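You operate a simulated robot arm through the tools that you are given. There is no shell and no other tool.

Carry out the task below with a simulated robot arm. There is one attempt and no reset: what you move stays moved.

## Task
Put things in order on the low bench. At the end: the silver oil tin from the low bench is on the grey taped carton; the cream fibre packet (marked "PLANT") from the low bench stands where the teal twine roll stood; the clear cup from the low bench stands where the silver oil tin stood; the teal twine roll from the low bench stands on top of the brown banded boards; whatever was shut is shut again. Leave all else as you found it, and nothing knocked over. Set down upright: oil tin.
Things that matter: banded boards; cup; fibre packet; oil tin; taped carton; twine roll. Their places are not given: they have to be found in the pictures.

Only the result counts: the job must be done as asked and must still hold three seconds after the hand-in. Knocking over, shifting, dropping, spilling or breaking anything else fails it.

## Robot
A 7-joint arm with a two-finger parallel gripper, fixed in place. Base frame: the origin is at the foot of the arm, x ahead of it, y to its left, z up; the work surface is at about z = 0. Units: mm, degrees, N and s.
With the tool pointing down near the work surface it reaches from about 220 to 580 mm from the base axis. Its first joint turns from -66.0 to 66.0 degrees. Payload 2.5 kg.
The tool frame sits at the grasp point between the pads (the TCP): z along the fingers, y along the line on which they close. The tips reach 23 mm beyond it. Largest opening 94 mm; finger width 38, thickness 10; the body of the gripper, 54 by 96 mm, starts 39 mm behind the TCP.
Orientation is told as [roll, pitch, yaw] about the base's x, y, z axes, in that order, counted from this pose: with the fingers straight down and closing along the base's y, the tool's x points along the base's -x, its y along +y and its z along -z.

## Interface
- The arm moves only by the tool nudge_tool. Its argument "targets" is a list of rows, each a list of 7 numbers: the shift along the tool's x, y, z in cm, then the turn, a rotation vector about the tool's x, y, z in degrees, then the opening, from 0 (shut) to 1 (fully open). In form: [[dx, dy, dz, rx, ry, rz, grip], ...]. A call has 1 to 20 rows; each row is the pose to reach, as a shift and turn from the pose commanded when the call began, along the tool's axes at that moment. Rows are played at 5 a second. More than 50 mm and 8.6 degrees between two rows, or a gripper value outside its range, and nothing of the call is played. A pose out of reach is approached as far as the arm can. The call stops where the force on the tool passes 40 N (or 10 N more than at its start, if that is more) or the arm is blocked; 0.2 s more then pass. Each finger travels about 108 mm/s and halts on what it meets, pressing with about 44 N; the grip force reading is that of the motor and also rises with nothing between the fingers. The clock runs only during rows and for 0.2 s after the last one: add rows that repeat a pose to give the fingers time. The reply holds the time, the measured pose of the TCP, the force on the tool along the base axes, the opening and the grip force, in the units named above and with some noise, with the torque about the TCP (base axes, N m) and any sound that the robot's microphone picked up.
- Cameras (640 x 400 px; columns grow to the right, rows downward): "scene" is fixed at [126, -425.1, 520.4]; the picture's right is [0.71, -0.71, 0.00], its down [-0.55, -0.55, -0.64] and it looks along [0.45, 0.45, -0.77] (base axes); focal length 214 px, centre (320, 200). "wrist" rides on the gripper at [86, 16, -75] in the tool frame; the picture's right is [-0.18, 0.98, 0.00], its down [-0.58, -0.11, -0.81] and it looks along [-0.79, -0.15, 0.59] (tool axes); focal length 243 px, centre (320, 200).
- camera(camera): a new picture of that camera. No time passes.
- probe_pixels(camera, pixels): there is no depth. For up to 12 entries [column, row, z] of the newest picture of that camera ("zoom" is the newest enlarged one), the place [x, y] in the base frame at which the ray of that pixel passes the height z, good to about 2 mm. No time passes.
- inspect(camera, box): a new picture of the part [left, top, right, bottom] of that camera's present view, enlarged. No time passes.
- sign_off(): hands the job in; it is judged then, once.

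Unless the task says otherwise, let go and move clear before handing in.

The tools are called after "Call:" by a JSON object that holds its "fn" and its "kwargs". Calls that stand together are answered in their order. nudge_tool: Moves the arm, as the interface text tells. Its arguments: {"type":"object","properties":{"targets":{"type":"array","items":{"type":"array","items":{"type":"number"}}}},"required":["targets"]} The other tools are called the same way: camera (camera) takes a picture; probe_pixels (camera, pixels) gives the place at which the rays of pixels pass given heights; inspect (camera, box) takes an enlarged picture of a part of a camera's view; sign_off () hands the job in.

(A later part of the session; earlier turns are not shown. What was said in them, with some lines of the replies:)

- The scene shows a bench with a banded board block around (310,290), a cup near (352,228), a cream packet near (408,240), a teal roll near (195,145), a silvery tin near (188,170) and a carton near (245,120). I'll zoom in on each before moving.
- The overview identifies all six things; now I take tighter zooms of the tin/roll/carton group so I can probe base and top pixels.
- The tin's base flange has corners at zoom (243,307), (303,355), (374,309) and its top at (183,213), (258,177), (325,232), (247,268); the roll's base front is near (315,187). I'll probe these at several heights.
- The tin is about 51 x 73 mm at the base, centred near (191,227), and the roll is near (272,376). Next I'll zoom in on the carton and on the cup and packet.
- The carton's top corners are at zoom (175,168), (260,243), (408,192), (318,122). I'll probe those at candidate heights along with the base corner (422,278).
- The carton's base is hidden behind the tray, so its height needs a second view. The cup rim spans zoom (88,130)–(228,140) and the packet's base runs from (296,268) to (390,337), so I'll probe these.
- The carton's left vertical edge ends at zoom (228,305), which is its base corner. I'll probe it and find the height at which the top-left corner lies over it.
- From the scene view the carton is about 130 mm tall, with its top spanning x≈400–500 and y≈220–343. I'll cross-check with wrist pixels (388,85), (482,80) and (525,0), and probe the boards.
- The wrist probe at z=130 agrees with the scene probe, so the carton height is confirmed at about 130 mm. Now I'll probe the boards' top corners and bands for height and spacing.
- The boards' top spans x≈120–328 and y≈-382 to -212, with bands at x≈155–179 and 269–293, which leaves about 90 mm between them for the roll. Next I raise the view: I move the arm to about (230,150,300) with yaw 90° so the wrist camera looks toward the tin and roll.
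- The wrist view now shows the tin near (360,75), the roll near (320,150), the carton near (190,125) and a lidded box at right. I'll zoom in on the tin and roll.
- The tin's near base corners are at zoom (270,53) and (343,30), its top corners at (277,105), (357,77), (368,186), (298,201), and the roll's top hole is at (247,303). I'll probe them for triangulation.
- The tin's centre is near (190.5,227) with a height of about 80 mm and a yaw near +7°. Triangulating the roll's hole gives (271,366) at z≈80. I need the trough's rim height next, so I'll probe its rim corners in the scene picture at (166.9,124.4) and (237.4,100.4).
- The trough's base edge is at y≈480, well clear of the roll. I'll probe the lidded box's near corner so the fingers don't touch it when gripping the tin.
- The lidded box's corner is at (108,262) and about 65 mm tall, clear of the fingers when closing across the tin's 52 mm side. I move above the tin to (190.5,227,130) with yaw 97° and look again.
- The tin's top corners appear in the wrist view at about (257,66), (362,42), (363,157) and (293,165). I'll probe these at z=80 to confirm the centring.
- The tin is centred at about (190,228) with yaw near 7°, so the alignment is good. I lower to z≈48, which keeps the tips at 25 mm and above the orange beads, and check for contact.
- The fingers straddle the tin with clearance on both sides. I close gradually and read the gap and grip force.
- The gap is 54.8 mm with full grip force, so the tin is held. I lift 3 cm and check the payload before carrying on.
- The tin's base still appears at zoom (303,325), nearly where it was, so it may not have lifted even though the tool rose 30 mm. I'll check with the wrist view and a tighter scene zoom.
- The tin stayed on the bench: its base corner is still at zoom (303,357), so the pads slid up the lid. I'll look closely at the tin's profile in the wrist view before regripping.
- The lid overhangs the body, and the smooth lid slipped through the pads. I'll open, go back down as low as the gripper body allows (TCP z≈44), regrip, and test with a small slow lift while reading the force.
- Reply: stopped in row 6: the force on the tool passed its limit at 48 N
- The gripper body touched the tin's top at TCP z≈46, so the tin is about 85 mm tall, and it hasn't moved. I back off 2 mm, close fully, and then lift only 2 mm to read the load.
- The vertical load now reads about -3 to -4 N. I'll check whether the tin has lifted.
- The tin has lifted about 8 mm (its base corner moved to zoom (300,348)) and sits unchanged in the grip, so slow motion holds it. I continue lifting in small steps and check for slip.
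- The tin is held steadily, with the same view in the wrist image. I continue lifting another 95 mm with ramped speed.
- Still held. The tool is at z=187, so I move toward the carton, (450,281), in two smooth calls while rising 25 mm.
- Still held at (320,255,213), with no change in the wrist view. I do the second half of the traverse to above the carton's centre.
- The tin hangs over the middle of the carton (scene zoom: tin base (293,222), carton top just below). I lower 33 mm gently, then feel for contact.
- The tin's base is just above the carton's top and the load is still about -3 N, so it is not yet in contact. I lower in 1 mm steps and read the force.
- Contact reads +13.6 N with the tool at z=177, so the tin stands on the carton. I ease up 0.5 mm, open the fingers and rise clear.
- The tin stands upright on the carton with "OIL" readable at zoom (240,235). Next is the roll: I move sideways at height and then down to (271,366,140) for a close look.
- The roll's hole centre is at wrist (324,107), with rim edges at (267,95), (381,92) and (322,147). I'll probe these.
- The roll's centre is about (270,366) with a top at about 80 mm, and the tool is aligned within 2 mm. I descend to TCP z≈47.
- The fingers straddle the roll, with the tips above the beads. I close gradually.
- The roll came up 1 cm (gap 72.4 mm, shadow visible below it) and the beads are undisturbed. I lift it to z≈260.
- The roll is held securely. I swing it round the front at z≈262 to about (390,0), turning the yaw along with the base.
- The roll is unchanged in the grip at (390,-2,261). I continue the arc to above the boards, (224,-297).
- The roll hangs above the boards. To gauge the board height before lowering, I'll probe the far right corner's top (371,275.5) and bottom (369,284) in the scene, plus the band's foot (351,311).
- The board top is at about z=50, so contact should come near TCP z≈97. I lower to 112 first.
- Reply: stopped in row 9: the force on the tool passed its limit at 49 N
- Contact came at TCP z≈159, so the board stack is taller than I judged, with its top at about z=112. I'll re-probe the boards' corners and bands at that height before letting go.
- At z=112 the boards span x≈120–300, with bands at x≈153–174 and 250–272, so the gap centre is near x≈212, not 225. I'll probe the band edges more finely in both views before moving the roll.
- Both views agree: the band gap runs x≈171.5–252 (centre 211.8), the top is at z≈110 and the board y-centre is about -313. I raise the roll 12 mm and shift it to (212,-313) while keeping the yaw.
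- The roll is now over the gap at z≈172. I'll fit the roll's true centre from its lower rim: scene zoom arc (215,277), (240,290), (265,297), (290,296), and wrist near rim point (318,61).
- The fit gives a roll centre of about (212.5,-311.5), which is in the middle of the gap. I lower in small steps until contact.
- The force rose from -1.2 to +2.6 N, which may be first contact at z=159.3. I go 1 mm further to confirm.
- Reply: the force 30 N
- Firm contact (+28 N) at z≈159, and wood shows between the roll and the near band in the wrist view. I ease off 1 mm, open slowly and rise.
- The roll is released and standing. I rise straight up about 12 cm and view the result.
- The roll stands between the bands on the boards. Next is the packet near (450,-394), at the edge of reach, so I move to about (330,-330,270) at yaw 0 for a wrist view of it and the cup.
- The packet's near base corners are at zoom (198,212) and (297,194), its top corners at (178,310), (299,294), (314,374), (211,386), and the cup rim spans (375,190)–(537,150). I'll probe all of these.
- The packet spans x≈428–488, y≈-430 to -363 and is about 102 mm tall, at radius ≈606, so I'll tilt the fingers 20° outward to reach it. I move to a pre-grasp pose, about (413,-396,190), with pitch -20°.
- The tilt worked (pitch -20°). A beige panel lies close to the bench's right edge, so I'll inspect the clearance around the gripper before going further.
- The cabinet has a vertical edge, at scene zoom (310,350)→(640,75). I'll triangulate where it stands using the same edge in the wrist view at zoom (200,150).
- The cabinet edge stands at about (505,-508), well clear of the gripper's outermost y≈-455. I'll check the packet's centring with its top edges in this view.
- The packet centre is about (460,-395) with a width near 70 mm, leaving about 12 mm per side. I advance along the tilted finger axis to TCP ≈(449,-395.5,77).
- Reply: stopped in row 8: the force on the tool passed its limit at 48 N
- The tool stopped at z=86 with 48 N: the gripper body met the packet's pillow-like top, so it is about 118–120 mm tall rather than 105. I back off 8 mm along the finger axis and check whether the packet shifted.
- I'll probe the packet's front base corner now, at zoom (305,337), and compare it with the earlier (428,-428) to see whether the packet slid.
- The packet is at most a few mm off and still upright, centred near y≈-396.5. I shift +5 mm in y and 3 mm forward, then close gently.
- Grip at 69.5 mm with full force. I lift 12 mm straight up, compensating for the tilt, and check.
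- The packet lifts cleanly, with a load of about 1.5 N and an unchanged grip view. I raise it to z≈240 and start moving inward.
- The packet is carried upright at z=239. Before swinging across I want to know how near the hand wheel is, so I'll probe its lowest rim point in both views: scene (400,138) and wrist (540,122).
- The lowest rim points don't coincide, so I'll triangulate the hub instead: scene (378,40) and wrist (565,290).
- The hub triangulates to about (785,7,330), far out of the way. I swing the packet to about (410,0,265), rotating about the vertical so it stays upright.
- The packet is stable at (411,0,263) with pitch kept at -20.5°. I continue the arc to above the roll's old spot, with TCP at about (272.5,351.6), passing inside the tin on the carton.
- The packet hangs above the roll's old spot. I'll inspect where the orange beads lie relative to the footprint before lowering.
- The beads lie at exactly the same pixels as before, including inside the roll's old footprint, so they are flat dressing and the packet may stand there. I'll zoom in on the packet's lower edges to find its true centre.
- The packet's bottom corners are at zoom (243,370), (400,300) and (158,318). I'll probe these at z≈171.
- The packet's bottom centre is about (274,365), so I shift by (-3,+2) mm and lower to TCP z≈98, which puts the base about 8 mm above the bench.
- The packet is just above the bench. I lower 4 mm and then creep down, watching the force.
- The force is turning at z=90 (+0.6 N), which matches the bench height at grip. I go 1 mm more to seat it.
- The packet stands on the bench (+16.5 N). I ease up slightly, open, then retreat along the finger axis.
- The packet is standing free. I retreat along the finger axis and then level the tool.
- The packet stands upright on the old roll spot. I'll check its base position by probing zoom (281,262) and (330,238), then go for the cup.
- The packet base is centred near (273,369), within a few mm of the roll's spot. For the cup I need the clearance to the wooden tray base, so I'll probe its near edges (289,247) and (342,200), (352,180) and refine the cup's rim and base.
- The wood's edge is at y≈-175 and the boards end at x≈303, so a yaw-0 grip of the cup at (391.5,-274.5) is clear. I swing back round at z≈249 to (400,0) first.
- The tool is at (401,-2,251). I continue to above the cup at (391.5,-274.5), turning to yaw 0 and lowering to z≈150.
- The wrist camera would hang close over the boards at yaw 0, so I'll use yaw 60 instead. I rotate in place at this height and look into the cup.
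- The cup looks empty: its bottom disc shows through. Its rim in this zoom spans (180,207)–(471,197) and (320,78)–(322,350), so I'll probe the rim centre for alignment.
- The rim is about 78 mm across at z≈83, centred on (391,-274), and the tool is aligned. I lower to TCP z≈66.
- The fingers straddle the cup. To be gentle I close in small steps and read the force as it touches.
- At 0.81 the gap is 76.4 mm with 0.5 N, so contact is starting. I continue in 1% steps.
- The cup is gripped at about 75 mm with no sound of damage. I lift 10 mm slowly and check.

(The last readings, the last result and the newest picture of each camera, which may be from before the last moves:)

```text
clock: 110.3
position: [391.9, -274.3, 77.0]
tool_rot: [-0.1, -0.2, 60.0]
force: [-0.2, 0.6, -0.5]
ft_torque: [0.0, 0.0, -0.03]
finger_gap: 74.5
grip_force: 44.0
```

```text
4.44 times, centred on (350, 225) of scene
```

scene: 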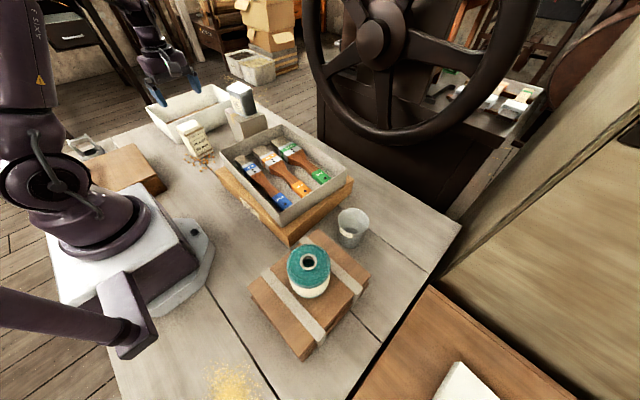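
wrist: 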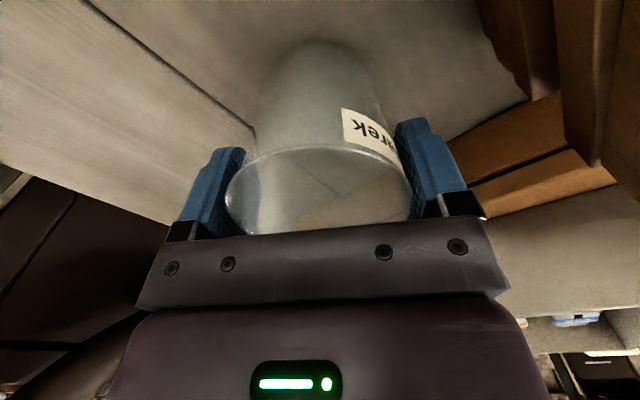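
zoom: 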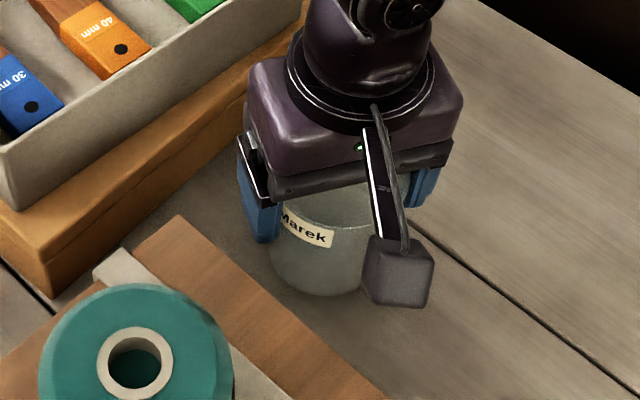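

The cup came up with the gripper and its view is unchanged. I lift it to z≈240.

Call:
{"fn": "nudge_tool", "kwargs": {"targets": [[0, 0, -0.3, 0, 0, 0, 0.78], [0, 0, -0.8, 0, 0, 0, 0.78], [0, 0, -1.5, 0, 0, 0, 0.78], [0, 0, -2.4, 0, 0, 0, 0.78], [0, 0, -3.5, 0, 0, 0, 0.78], [0, 0, -4.7, 0, 0, 0, 0.78], [0, 0, -6, 0, 0, 0, 0.78], [0, 0, -7.3, 0, 0, 0, 0.78], [0, 0, -8.6, 0, 0, 0, 0.78], [0, 0, -9.9, 0, 0, 0, 0.78], [0, 0, -11.2, 0, 0, 0, 0.78], [0, 0, -12.5, 0, 0, 0, 0.78], [0, 0, -13.7, 0, 0, 0, 0.78], [0, 0, -14.8, 0, 0, 0, 0.78], [0, 0, -15.6, 0, 0, 0, 0.78], [0, 0, -16.1, 0, 0, 0, 0.78], [0, 0, -16.3, 0, 0, 0, 0.78]]}}

Call:
{"fn": "camera", "kwargs": {"camera": "wrist"}}

```text
clock: 113.9
position: [391.8, -275.4, 240.1]
tool_rot: [-0.1, -0.2, 60.1]
force: [0.5, 0.7, 0.4]
ft_torque: [0.0, -0.02, 0.02]
finger_gap: 74.7
grip_force: 43.7
```

```text
taken
```

wrist: 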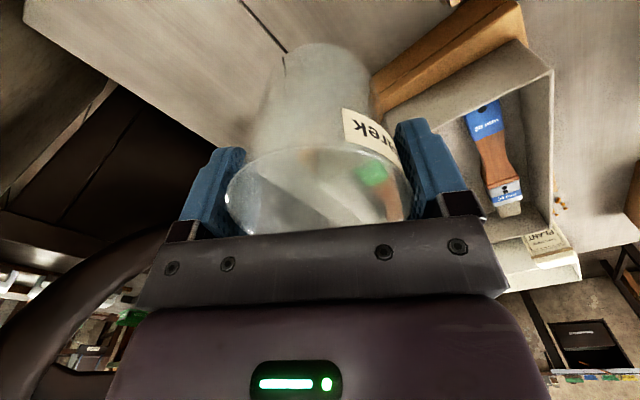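

The cup is held upright, with the rim still level in the view. I swing it smoothly to about (383,34) at z=240.

Call:
{"fn": "nudge_tool", "kwargs": {"targets": [[-0.34, 0.08, 0, 0, 0, -0.2, 0.78], [-1.02, 0.22, 0, 0, 0, -0.6, 0.78], [-2.36, 0.52, 0, 0, 0, -1.4, 0.78], [-4.0, 0.95, 0, 0, 0, -2.4, 0.78], [-5.94, 1.54, 0, 0, 0, -3.6, 0.78], [-7.82, 2.21, 0, 0, 0, -4.8, 0.78], [-9.66, 2.95, 0, 0, 0, -6, 0.78], [-11.44, 3.77, 0, 0, 0, -7.2, 0.78], [-13.16, 4.67, 0, 0, 0, -8.4, 0.78], [-14.82, 5.61, 0, 0, 0, -9.6, 0.78], [-16.4, 6.63, 0, 0, 0, -10.8, 0.78], [-17.93, 7.71, 0, 0, 0, -12, 0.78], [-19.39, 8.84, 0, 0, 0, -13.2, 0.78], [-20.77, 10.02, 0, 0, 0, -14.4, 0.78], [-22.1, 11.25, 0, 0, 0, -15.6, 0.78], [-23.34, 12.52, 0, 0, 0, -16.8, 0.78], [-24.5, 13.84, 0, 0, 0, -18, 0.78], [-25.42, 14.94, 0, 0, 0, -19, 0.78], [-25.94, 15.62, 0, 0, 0, -19.6, 0.78], [-26.28, 16.1, 0, 0, 0, -20, 0.78]]}}

Call:
{"fn": "camera", "kwargs": {"camera": "wrist"}}

```text
clock: 118.1
position: [383.7, 33.3, 239.8]
tool_rot: [-0.2, 0.0, 80.1]
force: [0.0, -0.4, -0.1]
ft_torque: [0.02, 0.0, -0.01]
finger_gap: 74.7
grip_force: 44.2
```

```text
taken
```

wrist: 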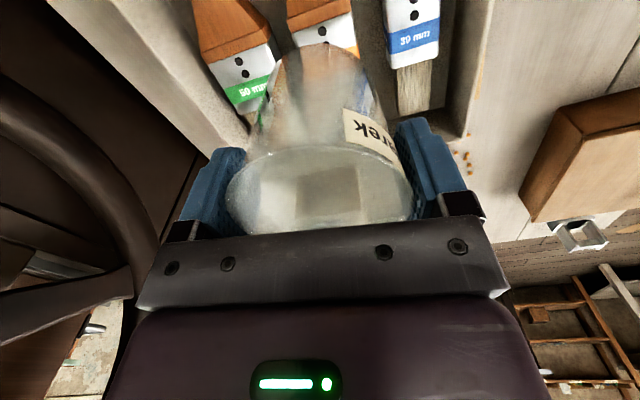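

Still level and held at (384,33,240). I continue to above the tin's old spot, (190.5,227.5).

Call:
{"fn": "nudge_tool", "kwargs": {"targets": [[-0.27, 0.16, 0, 0, 0, -0.17, 0.78], [-0.8, 0.49, 0, 0, 0, -0.5, 0.78], [-1.83, 1.19, 0, 0, 0, -1.2, 0.78], [-3.08, 2.1, 0, 0, 0, -2.0, 0.78], [-4.52, 3.23, 0, 0, 0, -3.1, 0.78], [-5.87, 4.44, 0, 0, 0, -4.1, 0.78], [-7.15, 5.69, 0, 0, 0, -5.1, 0.78], [-8.34, 6.97, 0, 0, 0, -6.1, 0.78], [-9.45, 8.32, 0, 0, 0, -7.1, 0.78], [-10.48, 9.69, 0, 0, 0, -8.2, 0.78], [-11.41, 11.09, 0, 0, 0, -9.2, 0.78], [-12.26, 12.53, 0, 0, 0, -10.2, 0.78], [-13.03, 13.97, 0, 0, 0, -11.2, 0.78], [-13.71, 15.44, 0, 0, 0, -12.2, 0.78], [-14.3, 16.93, 0, 0, 0, -13.3, 0.78], [-14.81, 18.42, 0, 0, 0, -14.3, 0.78], [-15.23, 19.9, 0, 0, 0, -15.3, 0.78], [-15.51, 21.14, 0, 0, 0, -16.2, 0.78], [-15.66, 21.88, 0, 0, 0, -16.7, 0.78], [-15.74, 22.37, 0, 0, 0, -17, 0.78]]}}

Call:
{"fn": "camera", "kwargs": {"camera": "wrist"}}

Call:
{"fn": "camera", "kwargs": {"camera": "scene"}}

```text
clock: 122.3
position: [188.8, 225.1, 238.6]
tool_rot: [-0.1, -0.1, 97.1]
force: [0.3, 0.4, -0.5]
ft_torque: [-0.02, -0.03, -0.01]
finger_gap: 74.8
grip_force: 44.2
```

```text
taken
```

wrist: 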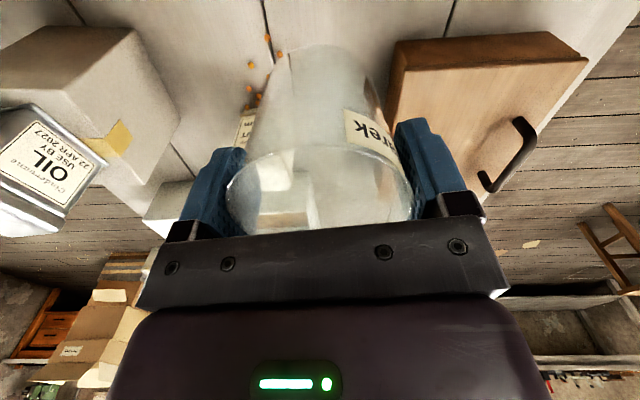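

```text
taken
```

scene: 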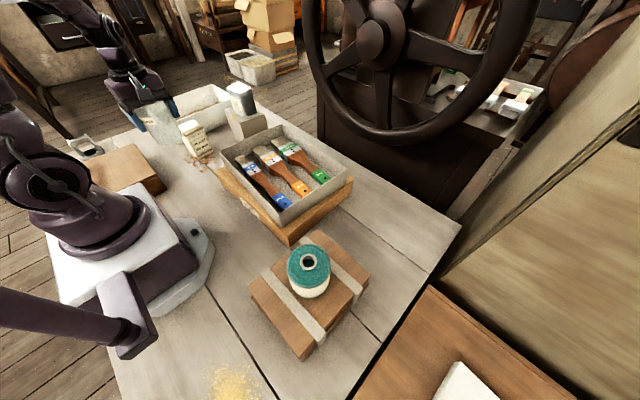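

The cup is over the tin's old spot. I lower it to about 8 mm above the bench with a small position correction.

Call:
{"fn": "nudge_tool", "kwargs": {"targets": [[-0.02, -0.01, 0.3, 0, 0, 0, 0.78], [-0.04, -0.03, 0.9, 0, 0, 0, 0.78], [-0.06, -0.05, 1.8, 0, 0, 0, 0.78], [-0.08, -0.07, 3.0, 0, 0, 0, 0.78], [-0.1, -0.09, 4.3, 0, 0, 0, 0.78], [-0.12, -0.1, 5.6, 0, 0, 0, 0.78], [-0.14, -0.12, 6.9, 0, 0, 0, 0.78], [-0.14, -0.12, 8.2, 0, 0, 0, 0.78], [-0.14, -0.12, 9.5, 0, 0, 0, 0.78], [-0.14, -0.12, 10.8, 0, 0, 0, 0.78], [-0.14, -0.12, 12.1, 0, 0, 0, 0.78], [-0.14, -0.12, 13.4, 0, 0, 0, 0.78], [-0.14, -0.12, 14.6, 0, 0, 0, 0.78], [-0.14, -0.12, 15.6, 0, 0, 0, 0.78], [-0.14, -0.12, 16.2, 0, 0, 0, 0.78], [-0.14, -0.12, 16.4, 0, 0, 0, 0.78]]}}

Call:
{"fn": "camera", "kwargs": {"camera": "wrist"}}

Call:
{"fn": "inspect", "kwargs": {"camera": "scene", "box": [140, 110, 260, 210]}}

```text
clock: 125.7
position: [191.6, 228.2, 75.0]
tool_rot: [-0.1, 0.0, 97.1]
force: [0.7, -0.8, 1.2]
ft_torque: [0.03, 0.01, -0.01]
finger_gap: 74.4
grip_force: 44.2
```

```text
taken
```

wrist: 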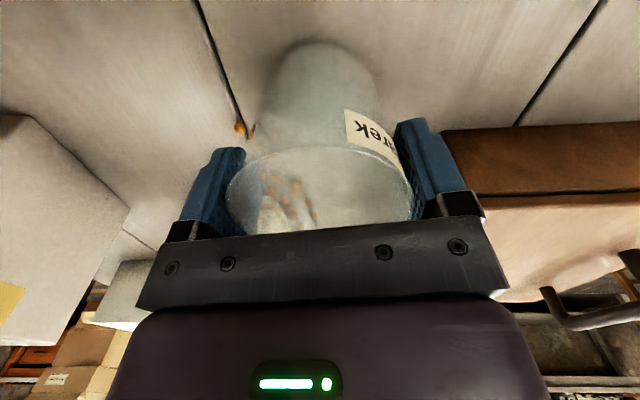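

```text
4.00 times, centred on (200, 160) of scene
```

zoom: 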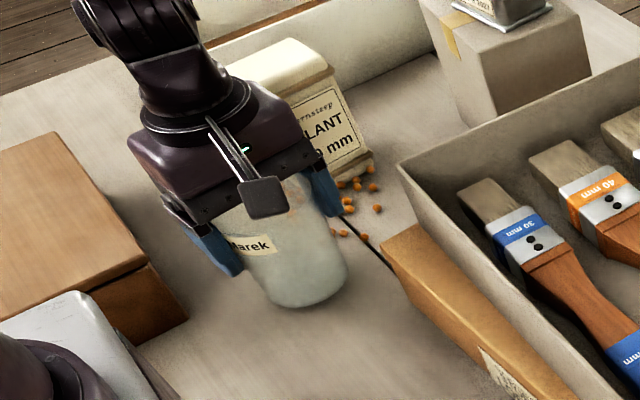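

The cup's base is about 8 mm up. I creep down and watch the force.

Call:
{"fn": "nudge_tool", "kwargs": {"targets": [[0, 0, 0.2, 0, 0, 0, 0.78], [0, 0, 0.4, 0, 0, 0, 0.78], [0, 0, 0.6, 0, 0, 0, 0.78], [0, 0, 0.6, 0, 0, 0, 0.78]]}}

Call:
{"fn": "nudge_tool", "kwargs": {"targets": [[0, 0, 0.1, 0, 0, 0, 0.78], [0, 0, 0.2, 0, 0, 0, 0.78], [0, 0, 0.2, 0, 0, 0, 0.78]]}}

Call:
{"fn": "nudge_tool", "kwargs": {"targets": [[0, 0, 0.05, 0, 0, 0, 0.78], [0, 0, 0.1, 0, 0, 0, 0.78], [0, 0, 0.1, 0, 0, 0, 0.78]]}}

```text
clock: 126.7
position: [190.8, 227.8, 68.6]
tool_rot: [-0.2, -0.1, 97.1]
force: [0.3, -0.1, -0.1]
ft_torque: [-0.03, -0.02, 0.01]
finger_gap: 74.7
grip_force: 44.0
```

```text
clock: 127.5
position: [192.1, 228.1, 66.8]
tool_rot: [-0.2, 0.0, 97.1]
force: [-0.4, 0.3, -0.2]
ft_torque: [0.0, -0.03, 0.01]
finger_gap: 74.6
grip_force: 44.4
```

```text
clock: 128.3
position: [191.2, 228.4, 66.5]
tool_rot: [-0.2, 0.0, 97.0]
force: [0.4, 0.2, 0.5]
ft_torque: [0.04, 0.03, -0.01]
finger_gap: 74.2
grip_force: 44.2
```

No clear contact yet at z=66.5 (0.5 N). I go down 1 mm more.

Call:
{"fn": "nudge_tool", "kwargs": {"targets": [[0, 0, 0.05, 0, 0, 0, 0.78], [0, 0, 0.1, 0, 0, 0, 0.78], [0, 0, 0.1, 0, 0, 0, 0.78]]}}

```text
clock: 129.1
position: [191.0, 228.1, 65.5]
tool_rot: [-0.2, -0.1, 97.0]
force: [-0.8, -2.1, 16.3]
ft_torque: [-0.08, 0.19, 0.03]
finger_gap: 74.2
grip_force: 43.9
```

The cup is on the bench (+16 N at z=65.5). I ease off and open slowly.

Call:
{"fn": "nudge_tool", "kwargs": {"targets": [[0, 0, -0.07, 0, 0, 0, 0.78], [0, 0, -0.07, 0, 0, 0, 0.8], [0, 0, -0.07, 0, 0, 0, 0.84], [0, 0, -0.07, 0, 0, 0, 0.88], [0, 0, -0.07, 0, 0, 0, 0.94], [0, 0, -0.07, 0, 0, 0, 1], [0, 0, -0.07, 0, 0, 0, 1]]}}

Call:
{"fn": "camera", "kwargs": {"camera": "wrist"}}

```text
clock: 130.7
position: [190.2, 228.0, 65.9]
tool_rot: [-0.3, 0.1, 97.2]
force: [0.3, -0.4, -0.4]
ft_torque: [0.01, 0.02, -0.02]
finger_gap: 94.1
grip_force: 0.1
```

```text
taken
```

wrist: 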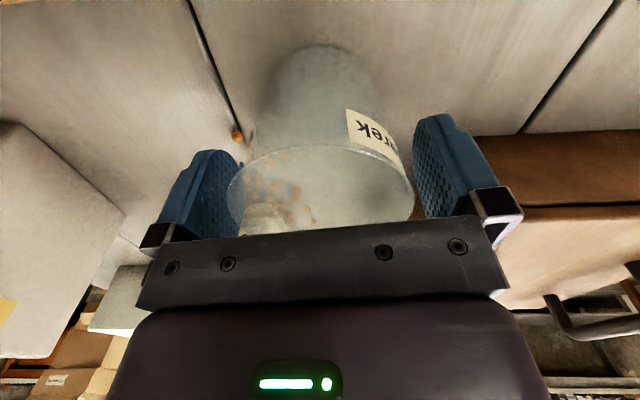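

The cup stands free between the open fingers. I rise straight up and move clear.

Call:
{"fn": "nudge_tool", "kwargs": {"targets": [[0, 0, -0.8, 0, 0, 0, 1], [0, 0, -2, 0, 0, 0, 1], [0, 0, -4, 0, 0, 0, 1], [0, 0, -6.5, 0, 0, 0, 1], [0, 0, -9.5, 0, 0, 0, 1], [0, 0, -13, 0, 0, 0, 1], [0, 0, -16.5, 0, 0, 0, 1], [1.5, -3, -18, 0, 0, 0, 1], [3, -6, -19, 0, 0, 0, 1], [4.5, -9, -20, 0, 0, 0, 1], [6, -12, -20, 0, 0, 0, 1], [6, -12, -20, 0, 0, 0, 1]]}}

Call:
{"fn": "camera", "kwargs": {"camera": "scene"}}

Call:
{"fn": "inspect", "kwargs": {"camera": "scene", "box": [130, 70, 290, 210]}}

Call:
{"fn": "inspect", "kwargs": {"camera": "scene", "box": [200, 180, 460, 370]}}

```text
clock: 133.3
position: [318.0, 182.5, 266.2]
tool_rot: [-0.2, 0.0, 97.1]
force: [0.0, -0.3, -0.3]
ft_torque: [0.0, -0.01, -0.03]
finger_gap: 93.9
grip_force: 0.1
```

```text
taken
```

scene: 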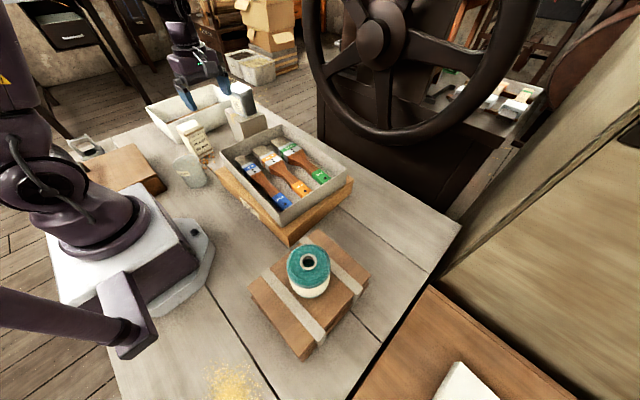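

```text
2.86 times, centred on (210, 140) of scene
```

zoom: 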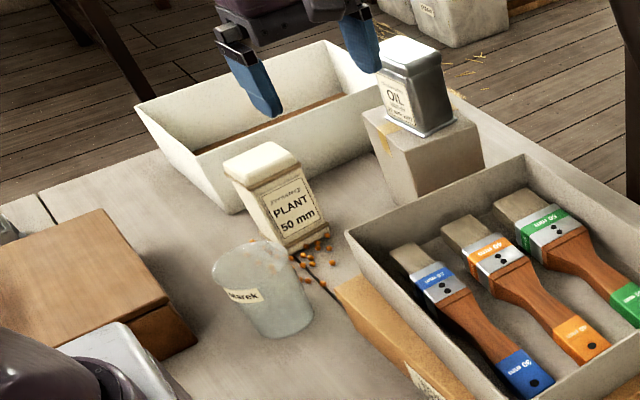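

```text
2.11 times, centred on (330, 275) of scene
```

zoom: 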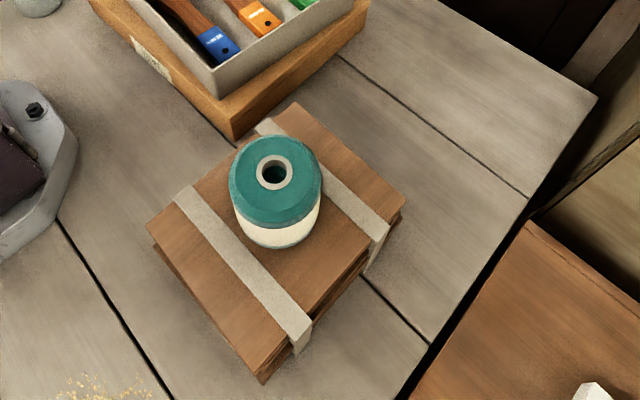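

Everything appears in place: tin on carton, packet at the roll's spot, cup at the tin's spot, roll on the boards. I'll take one last close look at the cup and roll before handing in.

Call:
{"fn": "inspect", "kwargs": {"camera": "scene", "box": [160, 110, 240, 200]}}

Call:
{"fn": "probe_pixels", "kwargs": {"camera": "zoom", "pixels": [[290, 330, 0], [340, 300, 0], [290, 345, 0]]}}

Call:
{"fn": "inspect", "kwargs": {"camera": "scene", "box": [260, 225, 370, 325]}}

```text
4.44 times, centred on (200, 155) of scene
```

zoom: 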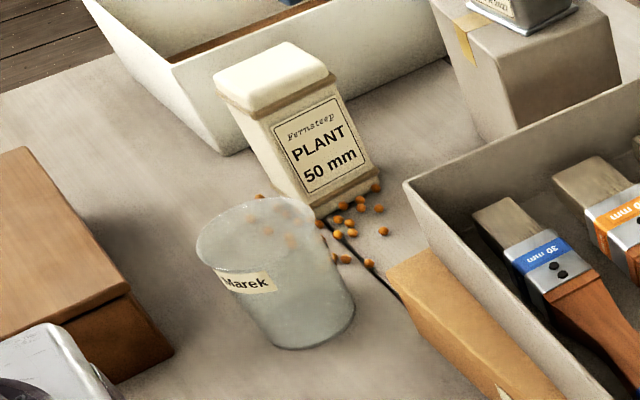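

```text
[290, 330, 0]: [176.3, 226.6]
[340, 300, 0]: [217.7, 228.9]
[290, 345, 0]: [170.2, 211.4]
```

```text
4.00 times, centred on (315, 275) of scene
```

zoom: 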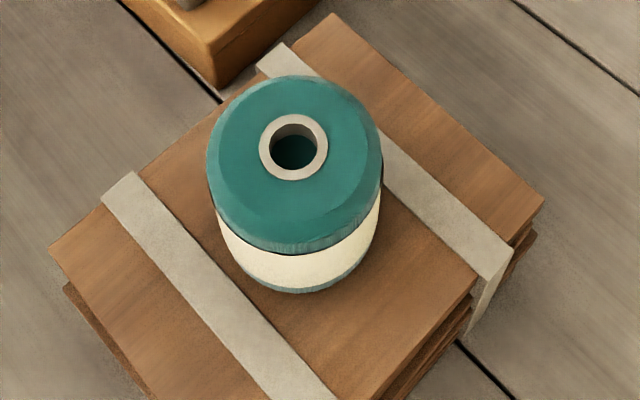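

The close-ups show the cup upright at about (191,228), the packet upright behind it, the tin upright on the carton and the roll standing between the bands. The gripper is open and clear, so I hand in.

Call:
{"fn": "sign_off", "kwargs": {}}

```text
The job is handed in.
```

The last pictures before hand-in show all four items where you asked, each standing upright. I handed the job in with the gripper open and clear of everything; I have no result from the judging itself.

- **Oil tin:** it stands upright in the middle of the grey taped carton.
- **Twine roll:** it stands on the banded boards, on bare wood between the two bands.
- **Fibre packet:** it stands where the twine roll stood, within about 4 mm of that spot.
- **Cup:** it stands where the oil tin stood, within about 1 mm. It looked empty, so there was nothing to spill.

Four contacts happened along the way:

- **Tin slip:** the tin slid out of the grip on the first lift and stayed standing in place. A slower second lift held it.
- **Tin top:** the gripper pressed on the tin's top at up to about 48 N while I regripped it. The tin did not move.
- **Packet:** the gripper pressed on the packet's top and may have moved it about 4 mm before I picked it up.
- **Boards:** I misjudged the height of the board stack, so the roll pressed on it at about 49 N. I saw no shift in the boards.

I opened nothing. The lidded box looks shut as before, and I saw no change in anything else on the bench.
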